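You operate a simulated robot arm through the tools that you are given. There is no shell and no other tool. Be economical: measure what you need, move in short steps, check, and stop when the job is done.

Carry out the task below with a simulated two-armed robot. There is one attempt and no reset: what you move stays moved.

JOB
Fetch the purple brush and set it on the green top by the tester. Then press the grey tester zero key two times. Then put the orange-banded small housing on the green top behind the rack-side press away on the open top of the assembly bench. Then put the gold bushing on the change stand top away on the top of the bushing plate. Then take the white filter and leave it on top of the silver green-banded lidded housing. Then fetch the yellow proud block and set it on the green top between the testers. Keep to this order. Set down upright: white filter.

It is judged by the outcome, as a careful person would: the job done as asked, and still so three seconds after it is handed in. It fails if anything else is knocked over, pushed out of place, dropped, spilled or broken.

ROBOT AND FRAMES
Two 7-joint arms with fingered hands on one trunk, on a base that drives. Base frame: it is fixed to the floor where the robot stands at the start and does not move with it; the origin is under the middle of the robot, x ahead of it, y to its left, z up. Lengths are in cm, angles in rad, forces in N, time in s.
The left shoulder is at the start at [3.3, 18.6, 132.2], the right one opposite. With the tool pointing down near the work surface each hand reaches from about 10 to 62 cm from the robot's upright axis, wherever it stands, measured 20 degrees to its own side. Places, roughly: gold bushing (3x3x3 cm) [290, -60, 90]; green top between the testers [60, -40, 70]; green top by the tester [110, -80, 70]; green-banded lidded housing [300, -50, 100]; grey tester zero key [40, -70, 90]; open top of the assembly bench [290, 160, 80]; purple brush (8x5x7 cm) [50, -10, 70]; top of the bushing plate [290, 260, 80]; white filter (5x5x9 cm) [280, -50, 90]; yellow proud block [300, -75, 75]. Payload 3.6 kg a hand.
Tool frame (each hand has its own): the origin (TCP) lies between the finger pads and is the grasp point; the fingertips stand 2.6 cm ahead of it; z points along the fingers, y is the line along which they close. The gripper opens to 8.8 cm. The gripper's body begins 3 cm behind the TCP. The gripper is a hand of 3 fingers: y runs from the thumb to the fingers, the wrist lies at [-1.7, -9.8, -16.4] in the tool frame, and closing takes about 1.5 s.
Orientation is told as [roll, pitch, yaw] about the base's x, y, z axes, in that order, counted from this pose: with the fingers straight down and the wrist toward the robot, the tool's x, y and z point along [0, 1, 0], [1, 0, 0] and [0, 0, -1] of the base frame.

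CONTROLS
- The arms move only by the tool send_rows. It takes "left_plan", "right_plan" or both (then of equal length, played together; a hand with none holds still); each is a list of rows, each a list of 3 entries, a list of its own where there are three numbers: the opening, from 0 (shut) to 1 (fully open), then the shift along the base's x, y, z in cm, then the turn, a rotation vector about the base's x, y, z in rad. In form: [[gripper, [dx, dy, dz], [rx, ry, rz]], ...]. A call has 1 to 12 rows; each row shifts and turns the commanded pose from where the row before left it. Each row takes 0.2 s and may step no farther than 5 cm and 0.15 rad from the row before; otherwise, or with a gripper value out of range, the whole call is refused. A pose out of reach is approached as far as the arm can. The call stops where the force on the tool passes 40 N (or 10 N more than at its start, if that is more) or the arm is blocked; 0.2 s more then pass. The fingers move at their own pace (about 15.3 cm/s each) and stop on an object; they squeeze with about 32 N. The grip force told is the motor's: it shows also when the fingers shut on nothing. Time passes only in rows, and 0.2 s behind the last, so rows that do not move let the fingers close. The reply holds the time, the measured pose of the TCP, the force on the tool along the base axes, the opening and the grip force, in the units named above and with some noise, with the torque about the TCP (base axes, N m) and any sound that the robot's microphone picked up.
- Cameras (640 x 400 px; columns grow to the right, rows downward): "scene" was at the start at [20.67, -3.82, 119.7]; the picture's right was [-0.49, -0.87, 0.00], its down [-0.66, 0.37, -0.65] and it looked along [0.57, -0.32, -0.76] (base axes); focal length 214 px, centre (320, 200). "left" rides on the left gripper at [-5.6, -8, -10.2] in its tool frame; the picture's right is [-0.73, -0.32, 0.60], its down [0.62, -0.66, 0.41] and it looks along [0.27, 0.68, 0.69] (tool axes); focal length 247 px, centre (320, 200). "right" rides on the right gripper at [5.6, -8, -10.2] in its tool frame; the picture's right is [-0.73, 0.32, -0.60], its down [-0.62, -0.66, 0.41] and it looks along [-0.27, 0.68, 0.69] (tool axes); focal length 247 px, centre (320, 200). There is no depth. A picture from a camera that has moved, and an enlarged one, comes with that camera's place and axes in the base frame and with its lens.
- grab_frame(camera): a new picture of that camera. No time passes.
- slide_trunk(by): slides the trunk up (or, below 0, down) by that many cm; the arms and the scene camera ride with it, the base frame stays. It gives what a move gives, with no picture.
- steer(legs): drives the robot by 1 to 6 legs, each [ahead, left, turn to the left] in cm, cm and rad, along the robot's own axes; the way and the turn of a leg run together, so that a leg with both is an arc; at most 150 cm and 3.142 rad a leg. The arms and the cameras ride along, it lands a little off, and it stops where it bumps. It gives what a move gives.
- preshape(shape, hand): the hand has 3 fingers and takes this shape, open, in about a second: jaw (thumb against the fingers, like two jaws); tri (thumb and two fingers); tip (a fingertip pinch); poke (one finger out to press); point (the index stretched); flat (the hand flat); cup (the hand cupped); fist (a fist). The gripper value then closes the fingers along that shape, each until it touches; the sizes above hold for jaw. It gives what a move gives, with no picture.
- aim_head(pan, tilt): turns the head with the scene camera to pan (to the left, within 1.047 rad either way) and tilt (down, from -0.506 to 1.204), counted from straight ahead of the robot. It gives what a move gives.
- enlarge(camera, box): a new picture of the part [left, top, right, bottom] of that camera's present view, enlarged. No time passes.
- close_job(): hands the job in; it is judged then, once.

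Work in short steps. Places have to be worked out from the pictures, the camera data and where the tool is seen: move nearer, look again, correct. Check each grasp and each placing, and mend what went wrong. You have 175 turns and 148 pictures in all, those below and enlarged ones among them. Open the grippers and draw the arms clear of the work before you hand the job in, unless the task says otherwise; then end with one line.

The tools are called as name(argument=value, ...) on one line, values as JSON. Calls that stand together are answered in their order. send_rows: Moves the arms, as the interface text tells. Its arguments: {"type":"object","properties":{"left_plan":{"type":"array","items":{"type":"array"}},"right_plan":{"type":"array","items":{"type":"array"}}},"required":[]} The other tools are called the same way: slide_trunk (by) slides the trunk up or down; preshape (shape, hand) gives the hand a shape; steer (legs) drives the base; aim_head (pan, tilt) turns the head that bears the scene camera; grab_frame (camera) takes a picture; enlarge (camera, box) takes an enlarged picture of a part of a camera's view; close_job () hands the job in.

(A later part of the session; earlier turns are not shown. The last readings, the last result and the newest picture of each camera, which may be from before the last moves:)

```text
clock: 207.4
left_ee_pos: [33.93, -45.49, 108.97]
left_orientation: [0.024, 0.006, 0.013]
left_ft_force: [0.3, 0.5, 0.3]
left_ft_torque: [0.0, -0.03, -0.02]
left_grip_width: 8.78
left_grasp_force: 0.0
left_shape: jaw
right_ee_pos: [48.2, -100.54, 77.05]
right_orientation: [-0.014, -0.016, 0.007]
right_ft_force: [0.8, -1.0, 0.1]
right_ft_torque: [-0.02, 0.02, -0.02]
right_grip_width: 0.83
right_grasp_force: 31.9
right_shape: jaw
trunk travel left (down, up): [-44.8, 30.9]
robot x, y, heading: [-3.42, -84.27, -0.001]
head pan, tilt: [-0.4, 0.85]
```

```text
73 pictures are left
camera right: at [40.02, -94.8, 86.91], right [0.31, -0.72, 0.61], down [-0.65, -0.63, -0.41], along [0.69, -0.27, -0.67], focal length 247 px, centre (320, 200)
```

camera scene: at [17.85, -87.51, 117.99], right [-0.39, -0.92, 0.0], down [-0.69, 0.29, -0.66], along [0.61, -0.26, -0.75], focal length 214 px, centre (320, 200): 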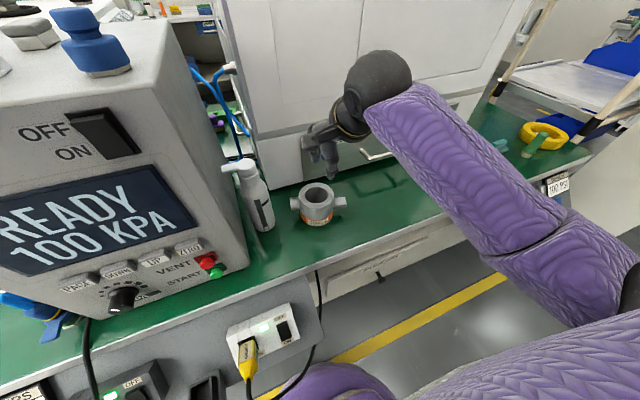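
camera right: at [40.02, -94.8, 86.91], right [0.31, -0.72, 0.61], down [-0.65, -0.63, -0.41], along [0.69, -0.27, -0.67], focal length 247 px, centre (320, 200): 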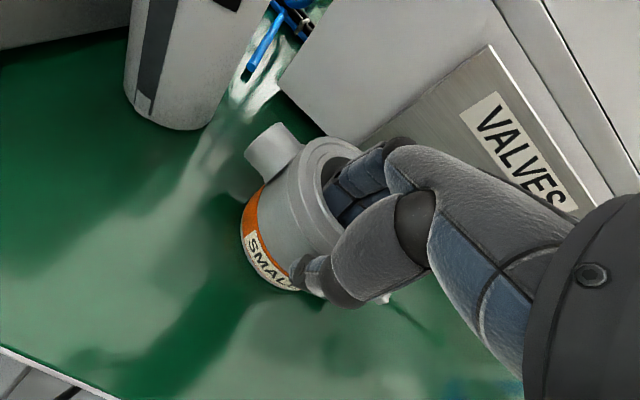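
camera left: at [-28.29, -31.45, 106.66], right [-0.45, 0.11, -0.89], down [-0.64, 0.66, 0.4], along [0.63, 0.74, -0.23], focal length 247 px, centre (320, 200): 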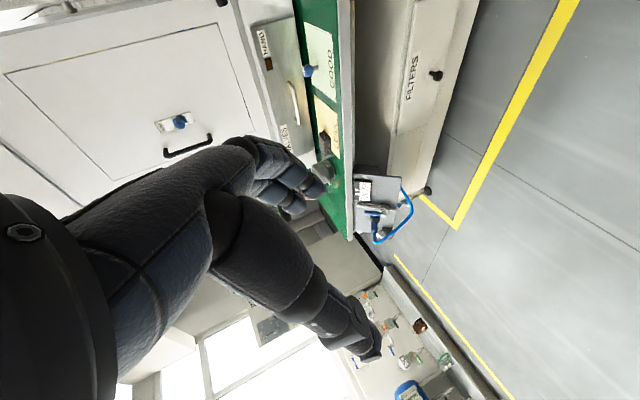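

The wall is pinched. Lift slowly and check.

send_rows(right_plan=[[0, [0, 0, 1], [0, 0, 0]], [0, [0, 0, 2], [0, 0, 0]], [0, [-1, 0, 3], [0, 0, 0]], [0, [-1, 0, 4], [0, 0, 0]], [0, [-1, 0, 4], [0, 0, 0]], [0, [-1, 0, 4], [0, 0, 0]], [0, [0, 0, 0], [0, 0, 0]]])

grab_frame(camera="right")

```text
clock: 209.1
left_ee_pos: [33.99, -45.4, 108.83]
left_orientation: [0.027, 0.004, 0.014]
left_ft_force: [0.5, 0.1, -0.4]
left_ft_torque: [-0.02, 0.0, -0.03]
left_grip_width: 8.78
left_grasp_force: 0.0
left_shape: jaw
right_ee_pos: [44.14, -100.7, 94.93]
right_orientation: [-0.014, -0.016, 0.006]
right_ft_force: [-0.3, 0.3, -3.1]
right_ft_torque: [-0.01, 0.13, 0.01]
right_grip_width: 0.83
right_grasp_force: 32.0
right_shape: jaw
trunk travel left (down, up): [-44.8, 30.9]
robot x, y, heading: [-3.19, -84.71, 0.0]
head pan, tilt: [-0.4, 0.85]
```

```text
72 pictures are left
camera right: at [35.9, -94.85, 104.91], right [0.31, -0.72, 0.61], down [-0.65, -0.63, -0.41], along [0.69, -0.27, -0.67], focal length 247 px, centre (320, 200)
```

right: 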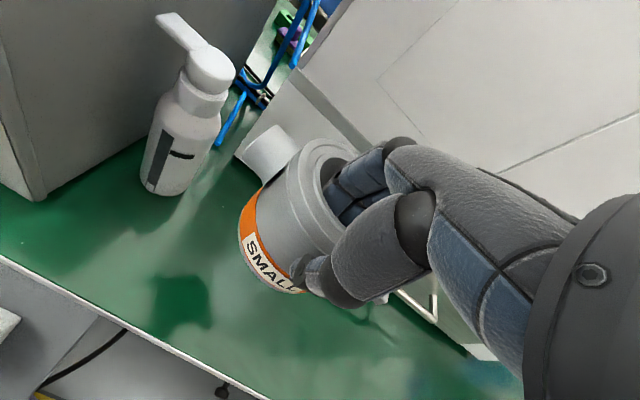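

Housing held securely (~3 N). Now I back off and drive round the left end to the assembly bench.

steer(legs=[[-20, 0, 0], [0, 140, 0], [0, 137, 0]])

```text
clock: 223.6
left_ee_pos: [16.08, 228.08, 108.92]
left_orientation: [0.027, 0.005, -0.012]
left_ft_force: [0.3, 0.8, 0.2]
left_ft_torque: [-0.02, 0.01, 0.02]
left_grip_width: 8.79
left_grasp_force: 0.1
left_shape: jaw
right_ee_pos: [24.69, 172.83, 94.97]
right_orientation: [-0.017, -0.019, -0.018]
right_ft_force: [0.5, 0.1, -3.7]
right_ft_torque: [-0.06, 0.15, 0.01]
right_grip_width: 0.84
right_grasp_force: 32.1
right_shape: jaw
trunk travel left (down, up): [-44.8, 30.9]
robot x, y, heading: [-22.18, 190.01, -0.02]
head pan, tilt: [-0.4, 0.85]
```

steer(legs=[[0, -5, 0.02], [150, 0, 0], [58, 0, 0]])

aim_head(pan=0.0, tilt=0.55)

grab_frame(camera="scene")

```text
clock: 234.4
left_ee_pos: [222.06, 227.21, 108.89]
left_orientation: [0.026, 0.006, 0.028]
left_ft_force: [0.6, 0.1, -0.9]
left_ft_torque: [0.01, 0.01, -0.02]
left_grip_width: 8.76
left_grasp_force: 0.0
left_shape: jaw
right_ee_pos: [233.09, 172.27, 94.92]
right_orientation: [-0.014, -0.016, 0.021]
right_ft_force: [-0.1, 0.2, -3.4]
right_ft_torque: [0.01, 0.18, 0.0]
right_grip_width: 0.85
right_grasp_force: 32.1
right_shape: jaw
trunk travel left (down, up): [-44.8, 30.9]
robot x, y, heading: [185.24, 187.35, 0.023]
head pan, tilt: [-0.4, 0.85]
```

```text
clock: 235.3
left_ee_pos: [222.12, 227.12, 109.07]
left_orientation: [0.026, 0.006, 0.028]
left_ft_force: [-0.1, -0.1, 0.0]
left_ft_torque: [-0.02, -0.02, -0.02]
left_grip_width: 8.8
left_grasp_force: 0.1
left_shape: jaw
right_ee_pos: [233.01, 172.27, 94.9]
right_orientation: [-0.014, -0.017, 0.024]
right_ft_force: [-0.1, 0.5, -3.3]
right_ft_torque: [0.02, 0.13, 0.01]
right_grip_width: 0.86
right_grasp_force: 32.0
right_shape: jaw
trunk travel left (down, up): [-44.8, 30.9]
robot x, y, heading: [185.24, 187.43, 0.022]
head pan, tilt: [0.0, 0.55]
```

```text
71 pictures are left
camera scene: at [208.32, 187.92, 120.51], right [0.02, -1.0, 0.0], down [-0.52, -0.01, -0.85], along [0.85, 0.01, -0.52], focal length 214 px, centre (320, 200)
```

scene: 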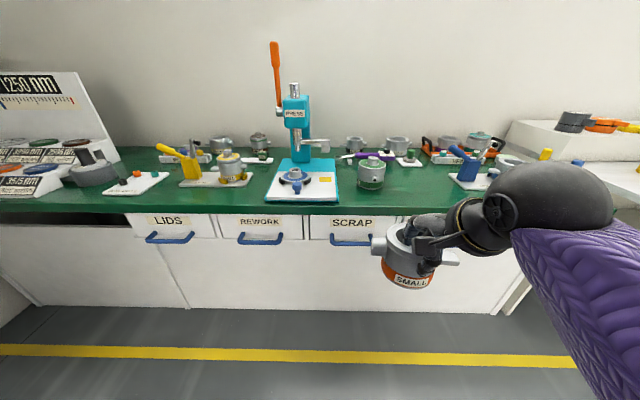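

The open area lies between the green-banded housing (y≈168) and the leak-fail fixture (y≈135): I target the housing centre at about [281, 150]. Raise the hand and drive up.

send_rows(right_plan=[[0, [0, 0, 3], [0, 0, 0]], [0, [0, 0, 3], [0, 0, 0]]])

steer(legs=[[0, -22, -0.023], [42, 0, 0]])

aim_head(pan=-0.3, tilt=0.8)

grab_frame(camera="scene")

grab_frame(camera="right")

```text
clock: 235.9
left_ee_pos: [222.08, 227.22, 109.03]
left_orientation: [0.025, 0.006, 0.028]
left_ft_force: [0.3, 1.0, 0.4]
left_ft_torque: [-0.04, -0.01, 0.01]
left_grip_width: 8.75
left_grasp_force: 0.0
left_shape: jaw
right_ee_pos: [232.86, 172.09, 100.98]
right_orientation: [-0.016, -0.014, 0.022]
right_ft_force: [0.8, -0.2, -3.4]
right_ft_torque: [-0.03, 0.11, 0.01]
right_grip_width: 0.84
right_grasp_force: 32.5
right_shape: jaw
trunk travel left (down, up): [-44.8, 30.9]
robot x, y, heading: [185.43, 187.64, 0.017]
head pan, tilt: [0.0, 0.55]
```

```text
clock: 239.7
left_ee_pos: [265.43, 204.46, 108.8]
left_orientation: [0.025, 0.005, 0.005]
left_ft_force: [0.3, 0.0, 0.1]
left_ft_torque: [0.02, -0.01, -0.01]
left_grip_width: 8.77
left_grasp_force: 0.0
left_shape: jaw
right_ee_pos: [275.0, 149.27, 100.86]
right_orientation: [-0.015, -0.015, -0.001]
right_ft_force: [-0.2, -0.2, -2.6]
right_ft_torque: [-0.02, 0.13, -0.02]
right_grip_width: 0.84
right_grasp_force: 32.1
right_shape: jaw
trunk travel left (down, up): [-44.8, 30.9]
robot x, y, heading: [227.54, 165.41, -0.003]
head pan, tilt: [0.0, 0.55]
```

```text
clock: 240.5
left_ee_pos: [265.31, 204.6, 108.99]
left_orientation: [0.026, 0.007, 0.005]
left_ft_force: [0.2, 0.3, -0.7]
left_ft_torque: [-0.01, -0.01, 0.02]
left_grip_width: 8.79
left_grasp_force: 0.1
left_shape: jaw
right_ee_pos: [274.96, 149.29, 100.92]
right_orientation: [-0.017, -0.014, 0.0]
right_ft_force: [-0.5, -0.7, -3.5]
right_ft_torque: [0.0, 0.13, 0.01]
right_grip_width: 0.84
right_grasp_force: 31.3
right_shape: jaw
trunk travel left (down, up): [-44.8, 30.9]
robot x, y, heading: [227.89, 165.81, -0.003]
head pan, tilt: [-0.3, 0.799]
```

```text
70 pictures are left
camera scene: at [249.46, 163.28, 118.39], right [-0.3, -0.95, 0.0], down [-0.68, 0.21, -0.7], along [0.67, -0.21, -0.72], focal length 214 px, centre (320, 200)
```

scene: 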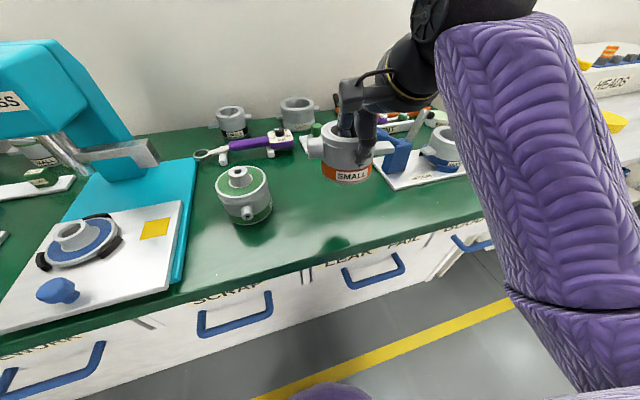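

```text
69 pictures are left
camera right: at [266.8, 155.08, 110.85], right [0.31, -0.73, 0.61], down [-0.66, -0.63, -0.41], along [0.69, -0.28, -0.67], focal length 247 px, centre (320, 200)
```

right: 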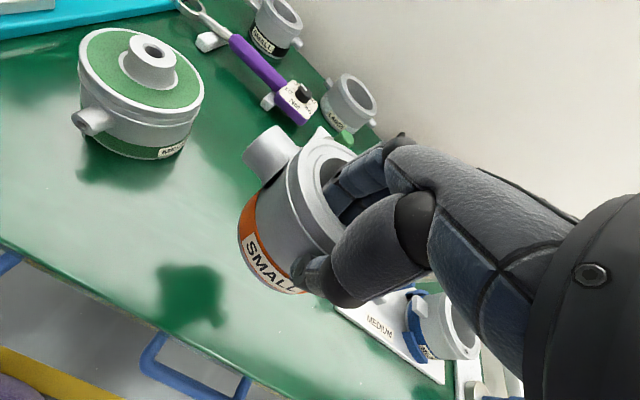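

Clear space beneath. Lowering toward the top (expected contact with TCP ≈ 87).

send_rows(right_plan=[[0, [1, 0.3, -4], [0, 0, 0]], [0, [1, 0.3, -4], [0, 0, 0]], [0, [0, 0, -3], [0, 0, 0]], [0, [0, 0, -1], [0, 0, 0]], [0, [0, 0, -0.7], [0, 0, 0]], [0, [0, 0, -0.5], [0, 0, 0]], [0, [0, 0, 0], [0, 0, 0]]])

enlarge(camera="scene", box=[240, 100, 432, 240])

```text
clock: 242.1
left_ee_pos: [265.37, 204.62, 108.96]
left_orientation: [0.027, 0.004, 0.005]
left_ft_force: [0.2, 0.4, -0.3]
left_ft_torque: [0.0, 0.02, 0.01]
left_grip_width: 8.76
left_grasp_force: 0.1
left_shape: jaw
right_ee_pos: [276.86, 149.86, 87.71]
right_orientation: [-0.015, -0.014, -0.001]
right_ft_force: [-0.2, 0.2, -4.6]
right_ft_torque: [-0.01, 0.15, -0.01]
right_grip_width: 0.86
right_grasp_force: 31.5
right_shape: jaw
trunk travel left (down, up): [-44.8, 30.9]
robot x, y, heading: [227.54, 165.97, -0.004]
head pan, tilt: [-0.3, 0.799]
```

```text
2.86 times, centred on (336, 170) of scene
camera zoom: at [249.45, 163.28, 118.38], right [-0.3, -0.95, 0.0], down [-0.68, 0.22, -0.7], along [0.66, -0.21, -0.72], focal length 613 px, centre (274, 286)
```

zoom: 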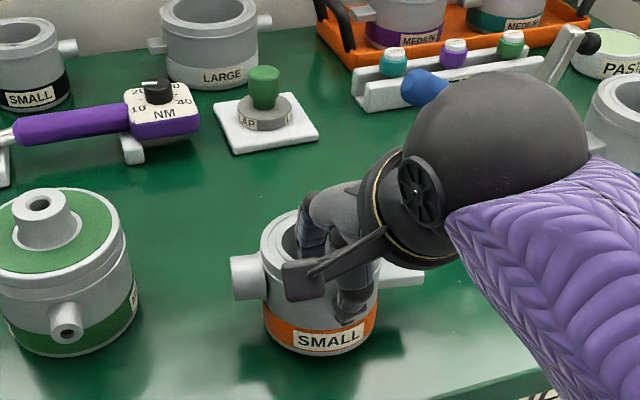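

Nearly down; creep until contact.

send_rows(right_plan=[[0, [0, 0, -0.4], [0, 0, 0]], [0, [0, 0, -0.4], [0, 0, 0]], [0, [0, 0, 0], [0, 0, 0]]])

```text
clock: 242.9
left_ee_pos: [265.27, 204.56, 109.02]
left_orientation: [0.026, 0.006, 0.006]
left_ft_force: [0.6, -0.5, 0.2]
left_ft_torque: [0.0, 0.02, 0.01]
left_grip_width: 8.76
left_grasp_force: 0.1
left_shape: jaw
right_ee_pos: [276.9, 149.97, 86.95]
right_orientation: [-0.013, -0.016, 0.001]
right_ft_force: [-1.7, 0.1, 1.2]
right_ft_torque: [0.01, -0.09, 0.0]
right_grip_width: 0.87
right_grasp_force: 31.9
right_shape: jaw
trunk travel left (down, up): [-44.8, 30.9]
robot x, y, heading: [227.87, 165.62, -0.004]
head pan, tilt: [-0.3, 0.799]
```

Contact. Release and rise straight up.

send_rows(right_plan=[[0, [0, 0, -0.2], [0, 0, 0]], [0.3, [0, 0, 0], [0, 0, 0]], [0.42, [0, 0, 0], [0, 0, 0]], [0.42, [0, 0, 0], [0, 0, 0]], [0.42, [0, 0, 1], [0, 0, 0]], [0.42, [0, 0, 3], [0, 0, 0]], [0.42, [0, 0, 4], [0, 0, 0]], [0.42, [-1, 0, 4], [0, 0, 0]], [0.42, [-3, 0, 3], [0, 0, 0]], [0.42, [-4, 0, 2], [0, 0, 0]], [0.42, [0, 0, 0], [0, 0, 0]]])

grab_frame(camera="scene")

```text
clock: 245.3
left_ee_pos: [265.32, 204.61, 108.91]
left_orientation: [0.028, 0.005, 0.006]
left_ft_force: [-0.3, -0.4, 0.2]
left_ft_torque: [0.0, 0.02, 0.02]
left_grip_width: 8.79
left_grasp_force: 0.1
left_shape: jaw
right_ee_pos: [269.42, 148.78, 104.57]
right_orientation: [-0.038, -0.038, -0.009]
right_ft_force: [-0.4, -0.2, 0.2]
right_ft_torque: [-0.01, 0.04, -0.01]
right_grip_width: 3.68
right_grasp_force: 0.0
right_shape: jaw
trunk travel left (down, up): [-44.8, 30.9]
robot x, y, heading: [227.63, 166.0, -0.004]
head pan, tilt: [-0.3, 0.799]
```

```text
67 pictures are left
camera scene: at [249.47, 163.29, 118.38], right [-0.3, -0.95, 0.0], down [-0.68, 0.21, -0.7], along [0.66, -0.21, -0.72], focal length 214 px, centre (320, 200)
```

scene: 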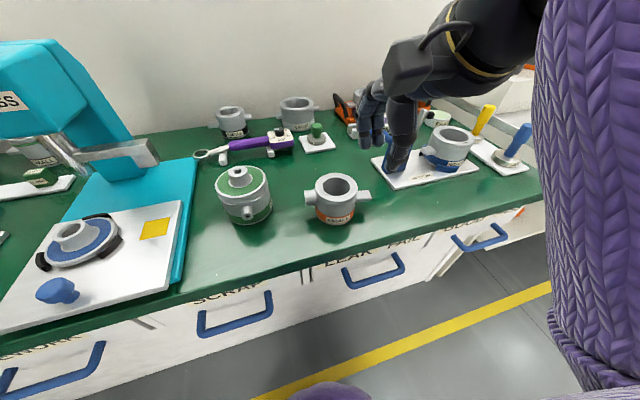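

Housing stands well on the open top. Now to the change stand around y≈-60: back up and slide right.

steer(legs=[[-30, 0, 0], [0, -110, 0], [0, -95, 0]])

aim_head(pan=-0.15, tilt=0.5)

grab_frame(camera="scene")

```text
clock: 257.2
left_ee_pos: [234.37, 0.47, 109.13]
left_orientation: [0.026, 0.007, 0.034]
left_ft_force: [0.8, 0.7, 0.2]
left_ft_torque: [-0.01, 0.0, 0.01]
left_grip_width: 8.79
left_grasp_force: 0.0
left_shape: jaw
right_ee_pos: [239.61, -55.14, 103.77]
right_orientation: [-0.042, -0.019, 0.024]
right_ft_force: [-1.6, -0.1, -0.3]
right_ft_torque: [0.0, 0.01, 0.0]
right_grip_width: 3.67
right_grasp_force: 0.1
right_shape: jaw
trunk travel left (down, up): [-44.8, 30.9]
robot x, y, heading: [197.89, -39.18, 0.02]
head pan, tilt: [-0.3, 0.799]
```

```text
clock: 258.0
left_ee_pos: [234.53, 0.56, 109.01]
left_orientation: [0.027, 0.005, 0.034]
left_ft_force: [-0.9, -0.8, -0.3]
left_ft_torque: [0.0, 0.03, 0.03]
left_grip_width: 8.8
left_grasp_force: 0.1
left_shape: jaw
right_ee_pos: [239.52, -55.18, 103.72]
right_orientation: [-0.046, -0.019, 0.023]
right_ft_force: [0.0, 0.7, 0.0]
right_ft_torque: [0.0, 0.01, 0.0]
right_grip_width: 3.67
right_grasp_force: 0.1
right_shape: jaw
trunk travel left (down, up): [-44.8, 30.9]
robot x, y, heading: [197.71, -39.19, 0.024]
head pan, tilt: [-0.15, 0.499]
```

```text
66 pictures are left
camera scene: at [220.96, -40.06, 120.98], right [-0.13, -0.99, 0.0], down [-0.48, 0.06, -0.88], along [0.87, -0.11, -0.48], focal length 214 px, centre (320, 200)
```

scene: 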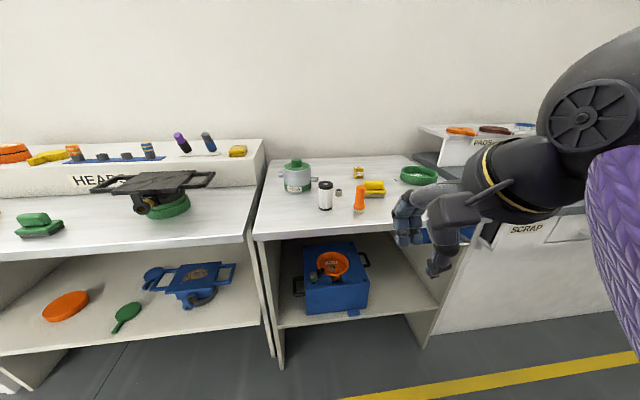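

enlarge(camera="scene", box=[250, 145, 442, 265])

```text
3.33 times, centred on (346, 205) of scene
camera zoom: at [220.96, -40.06, 120.98], right [-0.13, -0.99, 0.0], down [-0.48, 0.06, -0.88], along [0.87, -0.11, -0.48], focal length 715 px, centre (233, 183)
```

zoom: 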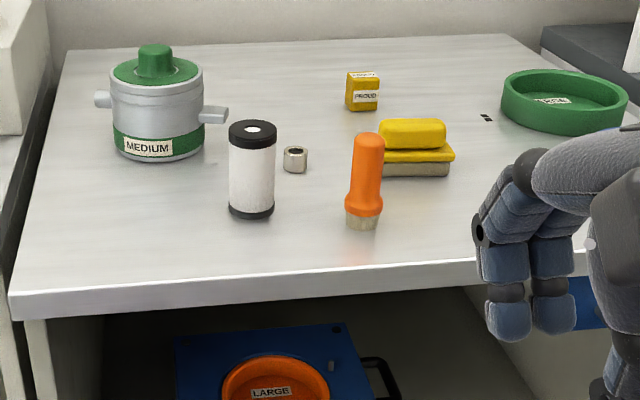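

enlarge(camera="scene", box=[318, 175, 366, 205])

```text
13.33 times, centred on (342, 190) of scene
camera zoom: at [220.96, -40.06, 120.98], right [-0.13, -0.99, 0.0], down [-0.48, 0.06, -0.88], along [0.87, -0.11, -0.48], focal length 2860 px, centre (27, 333)
```

zoom: 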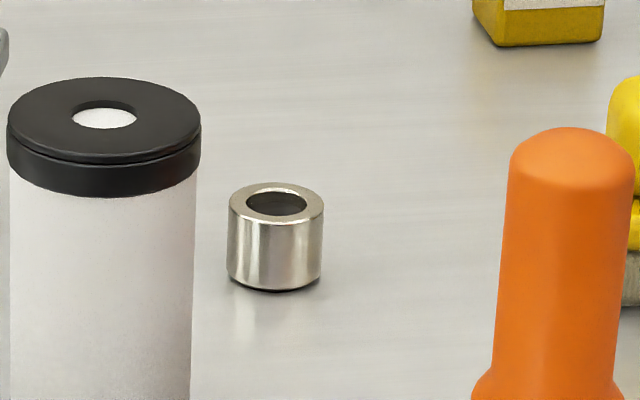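

The bushing stands at about [296, -57] (top z≈80.5) between the white filter [289.5, -51] and an orange tool [286, -62.6]. I drive closer, hand high.

steer(legs=[[44, 0, -0.022]])

aim_head(pan=-0.2, tilt=0.8)

grab_frame(camera="scene")

grab_frame(camera="right")

```text
clock: 260.7
left_ee_pos: [279.5, 0.73, 108.91]
left_orientation: [0.028, 0.005, 0.017]
left_ft_force: [0.7, 0.1, -0.1]
left_ft_torque: [0.01, 0.01, -0.04]
left_grip_width: 8.78
left_grasp_force: 0.0
left_shape: jaw
right_ee_pos: [283.84, -55.19, 103.71]
right_orientation: [-0.046, -0.021, 0.008]
right_ft_force: [0.2, -0.1, -0.6]
right_ft_torque: [-0.01, -0.01, 0.02]
right_grip_width: 3.69
right_grasp_force: 0.1
right_shape: jaw
trunk travel left (down, up): [-44.8, 30.9]
robot x, y, heading: [242.5, -38.54, 0.007]
head pan, tilt: [-0.15, 0.499]
```

```text
clock: 261.5
left_ee_pos: [279.53, 0.62, 108.94]
left_orientation: [0.025, 0.006, 0.016]
left_ft_force: [-0.7, -0.4, -1.3]
left_ft_torque: [-0.02, 0.02, -0.05]
left_grip_width: 8.79
left_grasp_force: 0.0
left_shape: jaw
right_ee_pos: [283.74, -55.24, 103.64]
right_orientation: [-0.048, -0.02, 0.007]
right_ft_force: [-1.0, 0.8, 0.4]
right_ft_torque: [0.0, 0.01, -0.03]
right_grip_width: 3.71
right_grasp_force: 0.0
right_shape: jaw
trunk travel left (down, up): [-44.8, 30.9]
robot x, y, heading: [242.43, -38.64, 0.007]
head pan, tilt: [-0.201, 0.799]
```

```text
63 pictures are left
camera scene: at [264.27, -40.03, 118.39], right [-0.19, -0.98, 0.0], down [-0.7, 0.14, -0.7], along [0.68, -0.13, -0.72], focal length 214 px, centre (320, 200)
```

scene: 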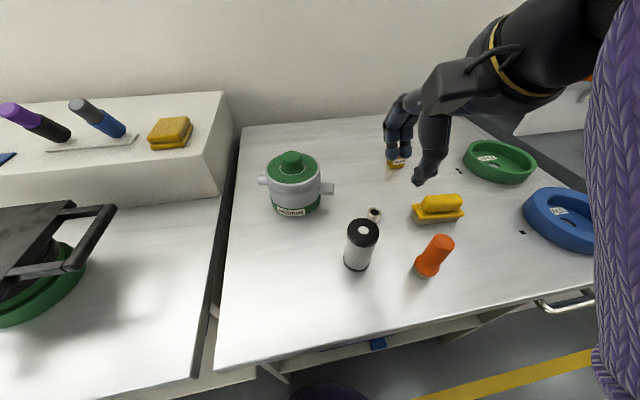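

```text
62 pictures are left
camera right: at [275.53, -49.18, 113.44], right [0.31, -0.7, 0.64], down [-0.65, -0.65, -0.39], along [0.69, -0.29, -0.66], focal length 247 px, centre (320, 200)
```

right: 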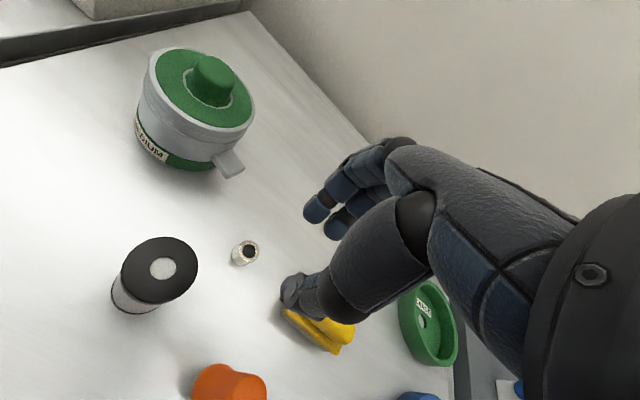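

Triangulating filter and bushing in both views gives the stand top at z≈84, bushing [288.9, -55.4], filter [281.1, -49.6]. I go above the bushing, yawed so the wrist avoids the filter.

send_rows(right_plan=[[0.6, [2.6, 0, 0], [0.02, 0.01, 0.1]], [0.6, [2.6, 0, -1], [0.02, 0.01, 0.1]], [0.6, [0, 0, -3], [0, 0, 0.1]], [0.6, [0, 0, -2], [0, 0, 0]], [0.6, [0, 0, 0], [0, 0, 0]]])

grab_frame(camera="right")

enlarge(camera="scene", box=[300, 120, 492, 290])

```text
clock: 262.7
left_ee_pos: [279.62, 0.56, 108.93]
left_orientation: [0.026, 0.005, 0.018]
left_ft_force: [-0.5, 0.5, 0.8]
left_ft_torque: [0.04, -0.03, -0.01]
left_grip_width: 8.77
left_grasp_force: 0.0
left_shape: jaw
right_ee_pos: [289.09, -55.11, 97.76]
right_orientation: [-0.004, -0.002, 0.309]
right_ft_force: [0.5, -0.1, 1.1]
right_ft_torque: [0.03, -0.01, 0.0]
right_grip_width: 5.26
right_grasp_force: 0.0
right_shape: jaw
trunk travel left (down, up): [-44.8, 30.9]
robot x, y, heading: [242.31, -38.61, 0.009]
head pan, tilt: [-0.201, 0.799]
```

```text
61 pictures are left
camera right: at [279.68, -52.19, 107.76], right [0.52, -0.6, 0.6], down [-0.44, -0.8, -0.41], along [0.73, -0.05, -0.68], focal length 247 px, centre (320, 200)
```

right: 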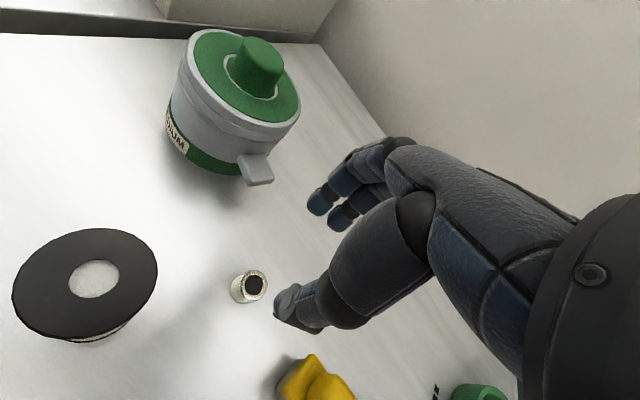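

```text
2.35 times, centred on (396, 205) of scene
camera zoom: at [264.25, -40.04, 118.39], right [-0.19, -0.98, 0.0], down [-0.7, 0.14, -0.7], along [0.68, -0.13, -0.72], focal length 505 px, centre (141, 188)
```

zoom: 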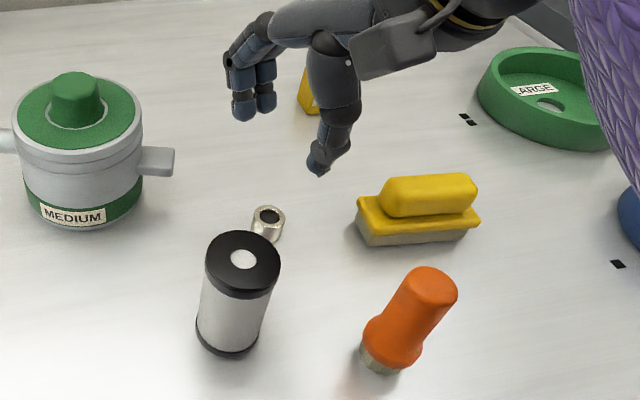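

Refined bushing centre: about [289.7, -55.9], top z≈86. I descend partway and re-look.

send_rows(right_plan=[[0.6, [0.6, -0.8, -3], [0, 0, 0]], [0.6, [0, 0, -3], [0, 0, 0]], [0.6, [0, 0, -1.5], [0, 0, 0]], [0.6, [0, 0, 0], [0, 0, 0]]])

grab_frame(camera="right")

enlarge(camera="scene", box=[320, 150, 448, 270])

```text
clock: 263.7
left_ee_pos: [279.54, 0.83, 108.98]
left_orientation: [0.026, 0.004, 0.018]
left_ft_force: [0.5, -0.3, 0.5]
left_ft_torque: [-0.01, 0.01, 0.01]
left_grip_width: 8.76
left_grasp_force: 0.0
left_shape: jaw
right_ee_pos: [289.66, -56.0, 90.28]
right_orientation: [-0.005, -0.004, 0.306]
right_ft_force: [0.2, 0.0, 0.0]
right_ft_torque: [-0.01, 0.0, -0.05]
right_grip_width: 5.26
right_grasp_force: 0.2
right_shape: jaw
trunk travel left (down, up): [-44.8, 30.9]
robot x, y, heading: [242.43, -38.47, 0.007]
head pan, tilt: [-0.201, 0.799]
```

```text
59 pictures are left
camera right: at [280.23, -52.97, 100.41], right [0.52, -0.6, 0.6], down [-0.44, -0.8, -0.41], along [0.73, -0.05, -0.68], focal length 247 px, centre (320, 200)
```

right: 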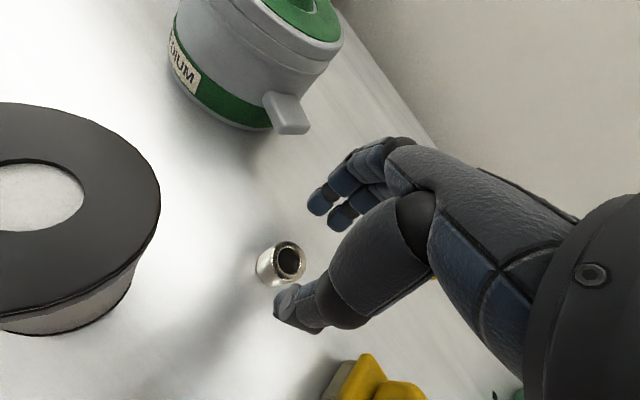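

```text
3.33 times, centred on (384, 210) of scene
camera zoom: at [264.25, -40.02, 118.39], right [-0.19, -0.98, 0.0], down [-0.7, 0.14, -0.7], along [0.68, -0.13, -0.72], focal length 715 px, centre (107, 167)
```

zoom: 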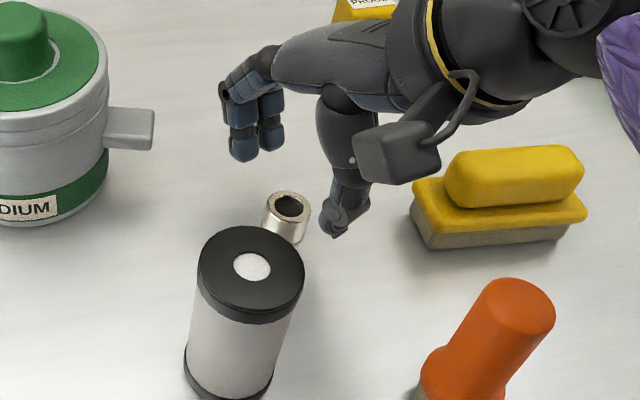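

TCP is exactly over the bushing (top z≈86). Descend to z≈86 so the fingertips stay just above the top, then close.

send_rows(right_plan=[[0.6, [0, 0.1, -2], [0, 0, 0]], [0.6, [0, 0, -1.4], [0, 0, 0]], [0.6, [0, 0, -0.7], [0, 0, 0]], [0.6, [0, 0, 0], [0, 0, 0]]])

enlarge(camera="scene", box=[320, 150, 448, 270])

```text
clock: 264.4
left_ee_pos: [279.65, 0.69, 109.03]
left_orientation: [0.027, 0.006, 0.017]
left_ft_force: [0.7, 0.3, 0.2]
left_ft_torque: [0.03, 0.03, 0.04]
left_grip_width: 8.76
left_grasp_force: 0.1
left_shape: jaw
right_ee_pos: [290.52, -55.77, 87.66]
right_orientation: [-0.004, -0.035, 0.305]
right_ft_force: [-2.9, 0.5, 16.2]
right_ft_torque: [-0.17, 0.83, -0.01]
right_grip_width: 5.63
right_grasp_force: 0.0
right_shape: jaw
trunk travel left (down, up): [-44.8, 30.9]
robot x, y, heading: [242.07, -38.35, 0.007]
head pan, tilt: [-0.201, 0.799]
stopped in row 3 (right hand): the force on the tool passed its limit (the readings are from after the stop); the commanded pose is now the measured one
```

```text
3.33 times, centred on (384, 210) of scene
camera zoom: at [264.26, -40.06, 118.39], right [-0.19, -0.98, 0.0], down [-0.7, 0.14, -0.7], along [0.68, -0.13, -0.72], focal length 715 px, centre (107, 167)
```

zoom: 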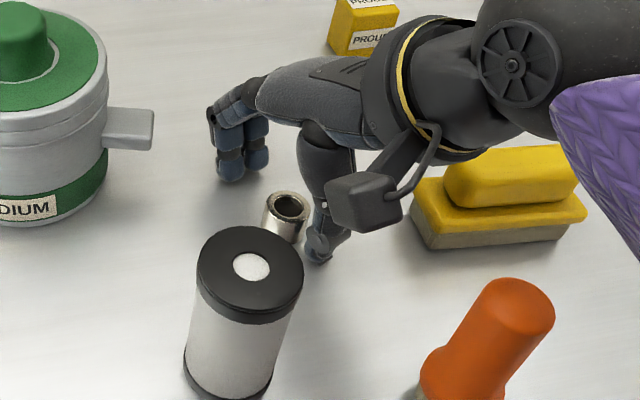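

The thumb touched the top at TCP z≈87.7, so the stand top is at ≈85 and the bushing centre nearer [288.3, -55.2]. I lift slightly, re-centre, and close.

send_rows(right_plan=[[0.6, [0, 0, 0.7], [0, 0, 0]], [0.6, [-1.5, 0.3, 0], [0, 0.03, 0]], [0.6, [0, 0, -0.3], [0, 0, 0]], [0.6, [0, 0, 0], [0, 0, 0]]])

grab_frame(camera="right")

enlarge(camera="scene", box=[320, 150, 448, 270])

```text
clock: 265.4
left_ee_pos: [279.53, 0.57, 108.97]
left_orientation: [0.027, 0.006, 0.018]
left_ft_force: [-0.1, 0.3, 0.0]
left_ft_torque: [0.02, 0.0, 0.02]
left_grip_width: 8.79
left_grasp_force: 0.0
left_shape: jaw
right_ee_pos: [288.8, -55.45, 87.81]
right_orientation: [0.005, 0.001, 0.305]
right_ft_force: [0.5, 0.0, -0.8]
right_ft_torque: [0.01, -0.01, -0.03]
right_grip_width: 5.24
right_grasp_force: 0.1
right_shape: jaw
trunk travel left (down, up): [-44.8, 30.9]
robot x, y, heading: [242.52, -38.92, 0.004]
head pan, tilt: [-0.201, 0.799]
```

```text
56 pictures are left
camera right: at [279.44, -52.49, 97.97], right [0.53, -0.61, 0.6], down [-0.45, -0.79, -0.41], along [0.72, -0.05, -0.69], focal length 247 px, centre (320, 200)
```

right: 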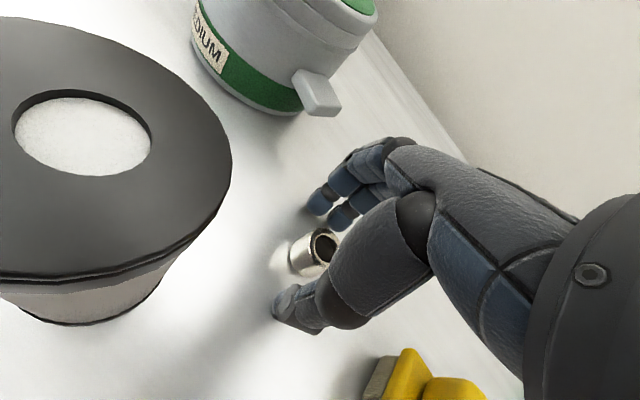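

```text
3.33 times, centred on (384, 210) of scene
camera zoom: at [264.24, -40.02, 118.39], right [-0.19, -0.98, 0.0], down [-0.7, 0.14, -0.7], along [0.68, -0.13, -0.72], focal length 715 px, centre (107, 167)
```

zoom: 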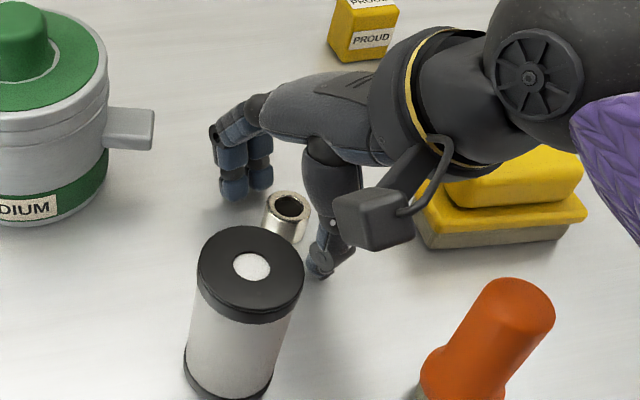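

The bushing is centred between thumb and fingers. Closing.

send_rows(right_plan=[[0.3, [0, 0, 0], [0, 0, 0]], [0, [0, 0, 0], [0, 0, 0]], [0, [0, 0, 0], [0, 0, 0]], [0, [0, 0, 0], [0, 0, 0]], [0, [0, 0, 0], [0, 0, 0]], [0, [0, 0, 1], [0, 0, 0]], [0, [0, 0, 2], [0, 0, 0]], [0, [0, 0, 3], [0, 0, 0]], [0, [0, 0, 4], [0, 0, 0]], [0, [0, 0, 0], [0, 0, 0]]])

grab_frame(camera="right")

```text
clock: 267.6
left_ee_pos: [279.5, 0.73, 108.85]
left_orientation: [0.027, 0.005, 0.017]
left_ft_force: [0.4, -0.4, -1.1]
left_ft_torque: [0.03, 0.04, 0.02]
left_grip_width: 8.79
left_grasp_force: 0.0
left_shape: jaw
right_ee_pos: [288.51, -55.54, 97.79]
right_orientation: [0.005, -0.001, 0.306]
right_ft_force: [0.4, -0.5, -1.6]
right_ft_torque: [0.02, 0.02, 0.05]
right_grip_width: 1.26
right_grasp_force: 31.7
right_shape: jaw
trunk travel left (down, up): [-44.8, 30.9]
robot x, y, heading: [242.21, -38.81, 0.007]
head pan, tilt: [-0.201, 0.799]
```

```text
54 pictures are left
camera right: at [279.26, -52.68, 107.93], right [0.53, -0.61, 0.6], down [-0.45, -0.79, -0.41], along [0.72, -0.05, -0.69], focal length 247 px, centre (320, 200)
```

right: 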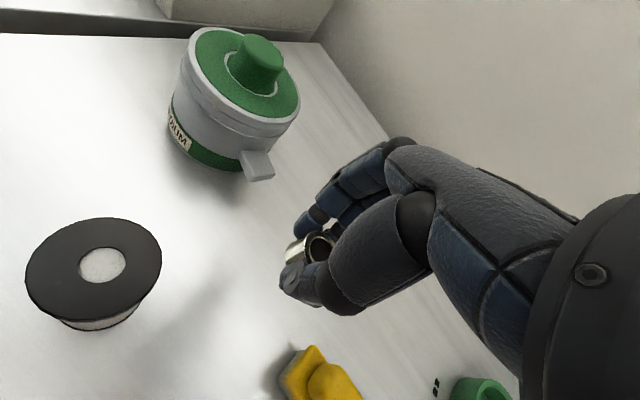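

Bushing held. Now drive to the bushing plate near y≈265.

steer(legs=[[-42, 0, 0], [0, 110, 0], [0, 110, 0], [0, 85, 0]])

aim_head(pan=0.0, tilt=0.5)

grab_frame(camera="scene")

```text
clock: 284.8
left_ee_pos: [239.68, 304.67, 108.91]
left_orientation: [0.026, 0.005, -0.004]
left_ft_force: [0.5, 0.1, -0.5]
left_ft_torque: [-0.03, 0.0, 0.04]
left_grip_width: 8.78
left_grasp_force: 0.1
left_shape: jaw
right_ee_pos: [247.57, 248.21, 97.72]
right_orientation: [0.004, 0.0, 0.285]
right_ft_force: [0.2, 0.6, -1.2]
right_ft_torque: [0.01, -0.01, -0.01]
right_grip_width: 1.29
right_grasp_force: 32.5
right_shape: jaw
trunk travel left (down, up): [-44.8, 30.9]
robot x, y, heading: [201.92, 266.41, -0.012]
head pan, tilt: [-0.201, 0.799]
```

```text
clock: 285.6
left_ee_pos: [239.63, 304.68, 109.0]
left_orientation: [0.025, 0.005, -0.003]
left_ft_force: [-0.8, -0.6, -0.8]
left_ft_torque: [0.01, 0.01, -0.01]
left_grip_width: 8.78
left_grasp_force: 0.1
left_shape: jaw
right_ee_pos: [247.57, 248.19, 97.82]
right_orientation: [0.002, -0.001, 0.285]
right_ft_force: [-0.3, 0.4, 0.3]
right_ft_torque: [0.0, 0.02, -0.02]
right_grip_width: 1.3
right_grasp_force: 32.0
right_shape: jaw
trunk travel left (down, up): [-44.8, 30.9]
robot x, y, heading: [201.81, 265.89, -0.017]
head pan, tilt: [0.0, 0.499]
```

```text
53 pictures are left
camera scene: at [224.81, 265.84, 120.98], right [-0.01, -1.0, 0.0], down [-0.48, 0.01, -0.88], along [0.88, -0.01, -0.48], focal length 214 px, centre (320, 200)
```

scene: 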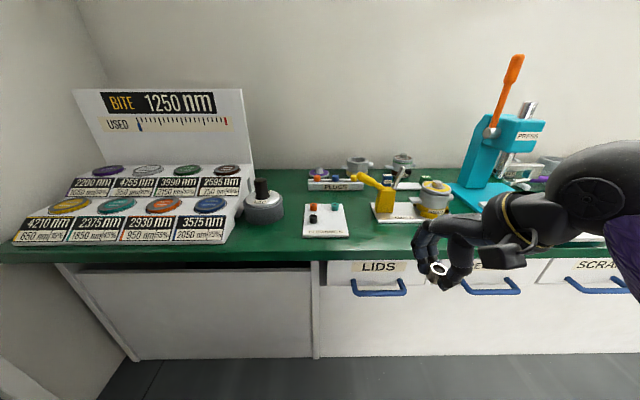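

enlarge(camera="scene", box=[280, 150, 472, 260])

```text
3.33 times, centred on (376, 205) of scene
camera zoom: at [224.81, 265.84, 120.98], right [-0.01, -1.0, 0.0], down [-0.48, 0.01, -0.88], along [0.88, -0.01, -0.48], focal length 715 px, centre (133, 183)
```

zoom: 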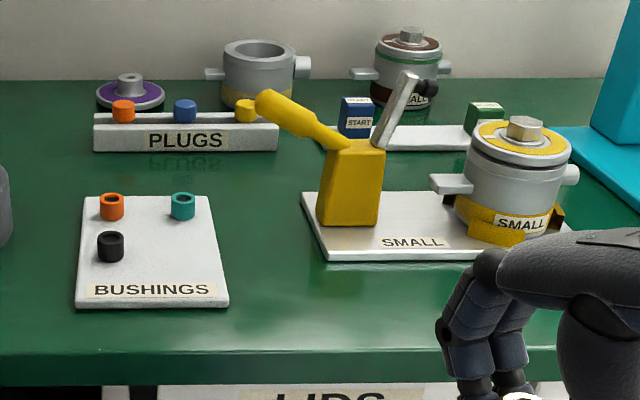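

The BUSHINGS plate has a free fourth spot at about [283, 260]. I straighten the hand's yaw, raise it, and drive up.

send_rows(right_plan=[[0, [0, 0, 1.5], [0, 0, -0.1]], [0, [0, 0, 1.5], [0, 0, -0.1]], [0, [0, 0, 1], [0, 0, -0.07]]])

steer(legs=[[0, 12, 0.015], [34, 0, 0]])

aim_head(pan=-0.2, tilt=0.8)

grab_frame(camera="scene")

grab_frame(camera="right")

```text
clock: 286.4
left_ee_pos: [239.61, 304.67, 109.02]
left_orientation: [0.025, 0.005, -0.004]
left_ft_force: [-0.2, -0.5, 0.8]
left_ft_torque: [0.04, 0.01, -0.02]
left_grip_width: 8.77
left_grasp_force: 0.2
left_shape: jaw
right_ee_pos: [247.53, 248.19, 101.53]
right_orientation: [0.005, 0.001, 0.013]
right_ft_force: [-0.6, -0.5, -0.1]
right_ft_torque: [-0.02, -0.01, 0.01]
right_grip_width: 1.28
right_grasp_force: 32.3
right_shape: jaw
trunk travel left (down, up): [-44.8, 30.9]
robot x, y, heading: [201.76, 265.77, -0.02]
head pan, tilt: [0.0, 0.499]
```

```text
clock: 289.5
left_ee_pos: [273.31, 317.27, 108.87]
left_orientation: [0.026, 0.005, 0.013]
left_ft_force: [0.4, -0.8, 0.1]
left_ft_torque: [0.01, -0.01, 0.02]
left_grip_width: 8.78
left_grasp_force: 0.1
left_shape: jaw
right_ee_pos: [282.3, 260.99, 101.68]
right_orientation: [0.004, 0.0, 0.033]
right_ft_force: [-0.1, 0.0, -1.0]
right_ft_torque: [0.0, 0.02, 0.06]
right_grip_width: 1.29
right_grasp_force: 31.7
right_shape: jaw
trunk travel left (down, up): [-44.8, 30.9]
robot x, y, heading: [235.89, 277.84, 0.003]
head pan, tilt: [0.0, 0.499]
```

```text
clock: 290.3
left_ee_pos: [273.21, 317.34, 109.04]
left_orientation: [0.027, 0.005, 0.014]
left_ft_force: [0.3, 0.4, -0.1]
left_ft_torque: [-0.01, 0.02, -0.06]
left_grip_width: 8.79
left_grasp_force: 0.0
left_shape: jaw
right_ee_pos: [282.26, 261.02, 101.58]
right_orientation: [0.006, 0.0, 0.034]
right_ft_force: [0.2, -0.1, -0.4]
right_ft_torque: [0.01, 0.01, 0.02]
right_grip_width: 1.29
right_grasp_force: 32.0
right_shape: jaw
trunk travel left (down, up): [-44.8, 30.9]
robot x, y, heading: [235.92, 277.9, -0.001]
head pan, tilt: [-0.201, 0.799]
```

```text
51 pictures are left
camera scene: at [257.87, 276.64, 118.39], right [-0.19, -0.98, 0.0], down [-0.7, 0.14, -0.7], along [0.68, -0.14, -0.72], focal length 214 px, centre (320, 200)
```

scene: 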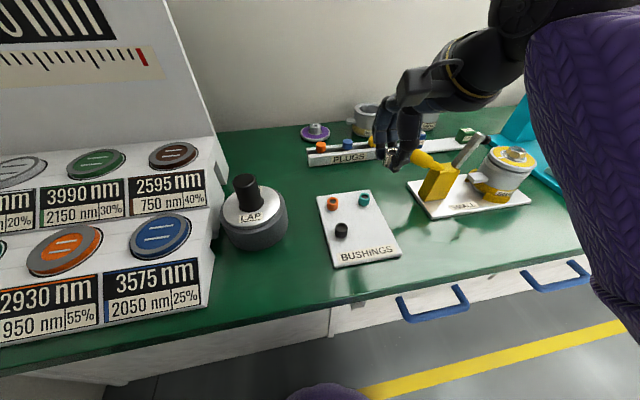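

```text
50 pictures are left
camera right: at [273.98, 266.31, 111.81], right [0.34, -0.73, 0.6], down [-0.64, -0.64, -0.41], along [0.68, -0.24, -0.69], focal length 247 px, centre (320, 200)
```

right: 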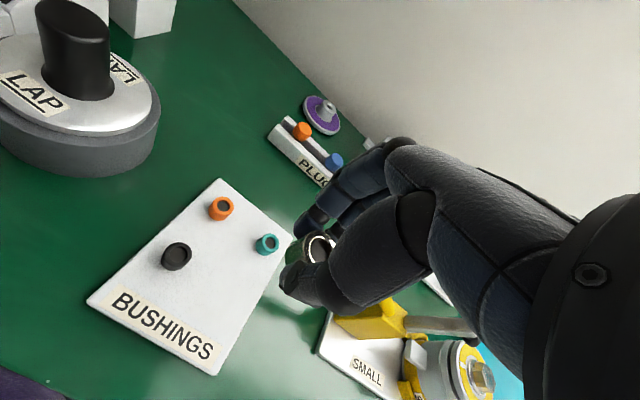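

Grid from the right camera: free spot at [282.5, 260.3]; plate top ≈81.4. Lowering to just above.

send_rows(right_plan=[[0, [0.3, -0.5, -4], [0, 0, 0]], [0, [0, 0, -4], [0, 0, 0]], [0, [0, 0, -4], [0, 0, 0]], [0, [0, 0, -2.5], [0, 0, 0]], [0, [0, 0, 0], [0, 0, 0]]])

grab_frame(camera="right")

enlarge(camera="scene", box=[300, 130, 460, 280])

```text
clock: 291.5
left_ee_pos: [273.2, 317.33, 108.84]
left_orientation: [0.026, 0.004, 0.015]
left_ft_force: [0.7, -0.1, 0.5]
left_ft_torque: [0.04, 0.0, -0.05]
left_grip_width: 8.8
left_grasp_force: 0.0
left_shape: jaw
right_ee_pos: [282.5, 260.51, 87.12]
right_orientation: [0.004, 0.001, 0.034]
right_ft_force: [-0.3, -0.5, -0.2]
right_ft_torque: [0.0, 0.02, -0.01]
right_grip_width: 1.29
right_grasp_force: 32.1
right_shape: jaw
trunk travel left (down, up): [-44.8, 30.9]
robot x, y, heading: [235.98, 278.24, -0.0]
head pan, tilt: [-0.201, 0.799]
```

```text
49 pictures are left
camera right: at [274.26, 265.82, 97.21], right [0.34, -0.73, 0.6], down [-0.64, -0.64, -0.41], along [0.68, -0.24, -0.69], focal length 247 px, centre (320, 200)
```

right: 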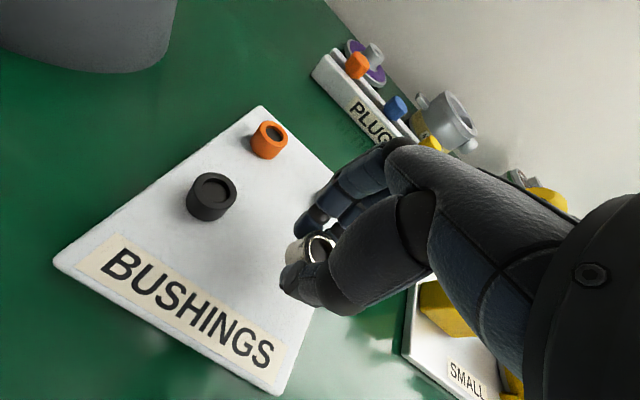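

```text
2.67 times, centred on (380, 205) of scene
camera zoom: at [257.85, 276.63, 118.39], right [-0.2, -0.98, 0.0], down [-0.7, 0.14, -0.7], along [0.68, -0.14, -0.72], focal length 572 px, centre (160, 187)
```

zoom: 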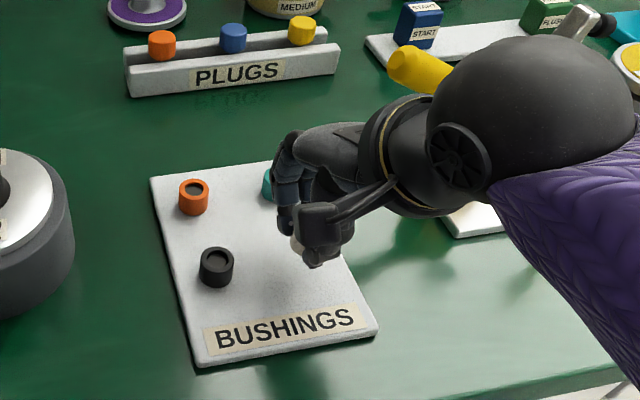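

Fingers are near the teal bushing, so I shift 0.7 cm toward me and creep down until contact.

send_rows(right_plan=[[0, [-0.7, 0, -1.5], [0, 0, 0]], [0, [0, 0, -0.6], [0, 0, 0]], [0, [0, 0, -0.4], [0, 0, 0]], [0, [0, 0, -0.3], [0, 0, 0]], [0, [0, 0, 0], [0, 0, 0]]])

```text
clock: 292.7
left_ee_pos: [273.15, 317.28, 108.93]
left_orientation: [0.027, 0.006, 0.014]
left_ft_force: [-0.6, -0.1, 0.1]
left_ft_torque: [0.03, -0.01, 0.0]
left_grip_width: 8.77
left_grasp_force: 0.0
left_shape: jaw
right_ee_pos: [281.81, 260.56, 84.5]
right_orientation: [0.004, 0.001, 0.035]
right_ft_force: [-0.5, 0.0, -0.5]
right_ft_torque: [0.0, -0.02, 0.0]
right_grip_width: 1.28
right_grasp_force: 32.2
right_shape: jaw
trunk travel left (down, up): [-44.8, 30.9]
robot x, y, heading: [235.85, 278.05, 0.003]
head pan, tilt: [-0.201, 0.799]
```

send_rows(right_plan=[[0, [0, 0, -0.3], [0, 0, 0]], [0, [0, 0, -0.3], [0, 0, 0]], [0, [0, 0, -0.3], [0, 0, 0]], [0, [0, 0, 0], [0, 0, 0]]])

enlarge(camera="right", box=[180, 180, 400, 330])

```text
clock: 293.7
left_ee_pos: [272.98, 317.23, 109.03]
left_orientation: [0.026, 0.004, 0.015]
left_ft_force: [0.1, 0.1, 0.2]
left_ft_torque: [0.01, 0.0, -0.01]
left_grip_width: 8.79
left_grasp_force: 0.0
left_shape: jaw
right_ee_pos: [281.77, 260.52, 83.91]
right_orientation: [0.006, -0.012, 0.031]
right_ft_force: [-4.3, -3.1, 29.8]
right_ft_torque: [0.0, 0.65, 0.04]
right_grip_width: 1.44
right_grasp_force: 32.1
right_shape: jaw
trunk travel left (down, up): [-44.8, 30.9]
robot x, y, heading: [235.54, 278.18, 0.006]
head pan, tilt: [-0.201, 0.799]
```

```text
2.67 times, centred on (290, 255) of right
camera zoom: at [273.48, 265.83, 93.99], right [0.34, -0.73, 0.6], down [-0.64, -0.64, -0.42], along [0.69, -0.24, -0.68], focal length 659 px, centre (400, 53)
```

zoom: 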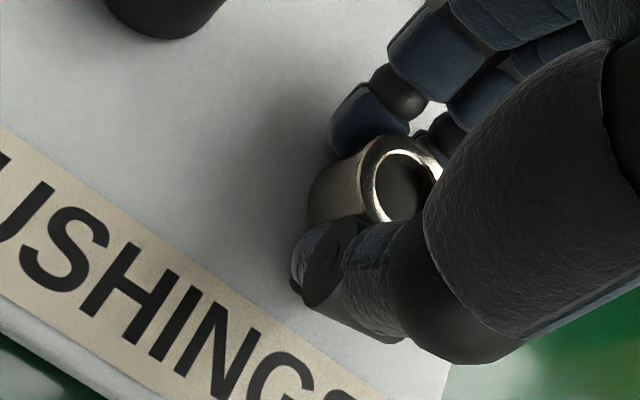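

Firm contact on the plate (30 N). Relieve slightly, release gently and rise.

send_rows(right_plan=[[0, [0, 0, 0.5], [0, 0, 0]], [0.2, [0, 0, 0], [0, 0, 0]], [0.35, [0, 0, 0], [0, 0, 0]], [0.4, [0, 0, 0], [0, 0, 0]], [0.4, [0, 0, 0], [0, 0, 0]], [0.4, [0, 0, 1], [0, 0, 0]], [0.4, [0, 0, 2], [0, 0, 0]], [0.4, [0, 0, 4], [0, 0, 0]], [0.4, [0, 0, 4], [0, 0, 0]], [0.4, [-1, 0, 4], [0, 0, 0]], [0.4, [-2, 0, 2], [0, 0, 0]]])

grab_frame(camera="right")

```text
clock: 296.1
left_ee_pos: [273.21, 317.31, 109.0]
left_orientation: [0.026, 0.004, 0.014]
left_ft_force: [-0.5, 0.1, 0.2]
left_ft_torque: [0.02, -0.02, 0.04]
left_grip_width: 8.78
left_grasp_force: 0.1
left_shape: jaw
right_ee_pos: [278.64, 260.61, 101.0]
right_orientation: [0.003, -0.002, 0.034]
right_ft_force: [-1.0, -0.1, 0.4]
right_ft_torque: [0.02, 0.0, -0.01]
right_grip_width: 3.52
right_grasp_force: 0.2
right_shape: jaw
trunk travel left (down, up): [-44.8, 30.9]
robot x, y, heading: [235.78, 278.19, 0.003]
head pan, tilt: [-0.201, 0.799]
```

```text
46 pictures are left
camera right: at [270.41, 265.87, 111.21], right [0.34, -0.73, 0.6], down [-0.64, -0.64, -0.41], along [0.68, -0.24, -0.69], focal length 247 px, centre (320, 200)
```

right: 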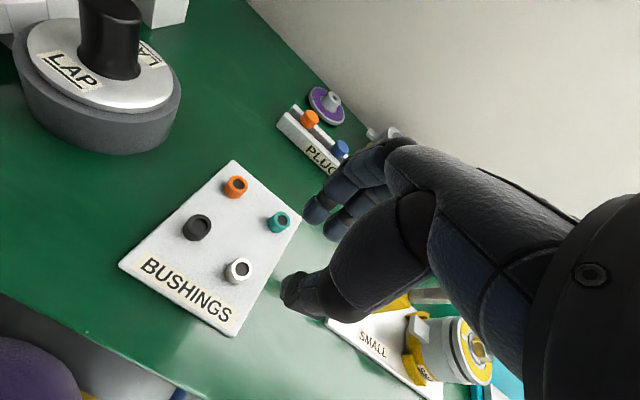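

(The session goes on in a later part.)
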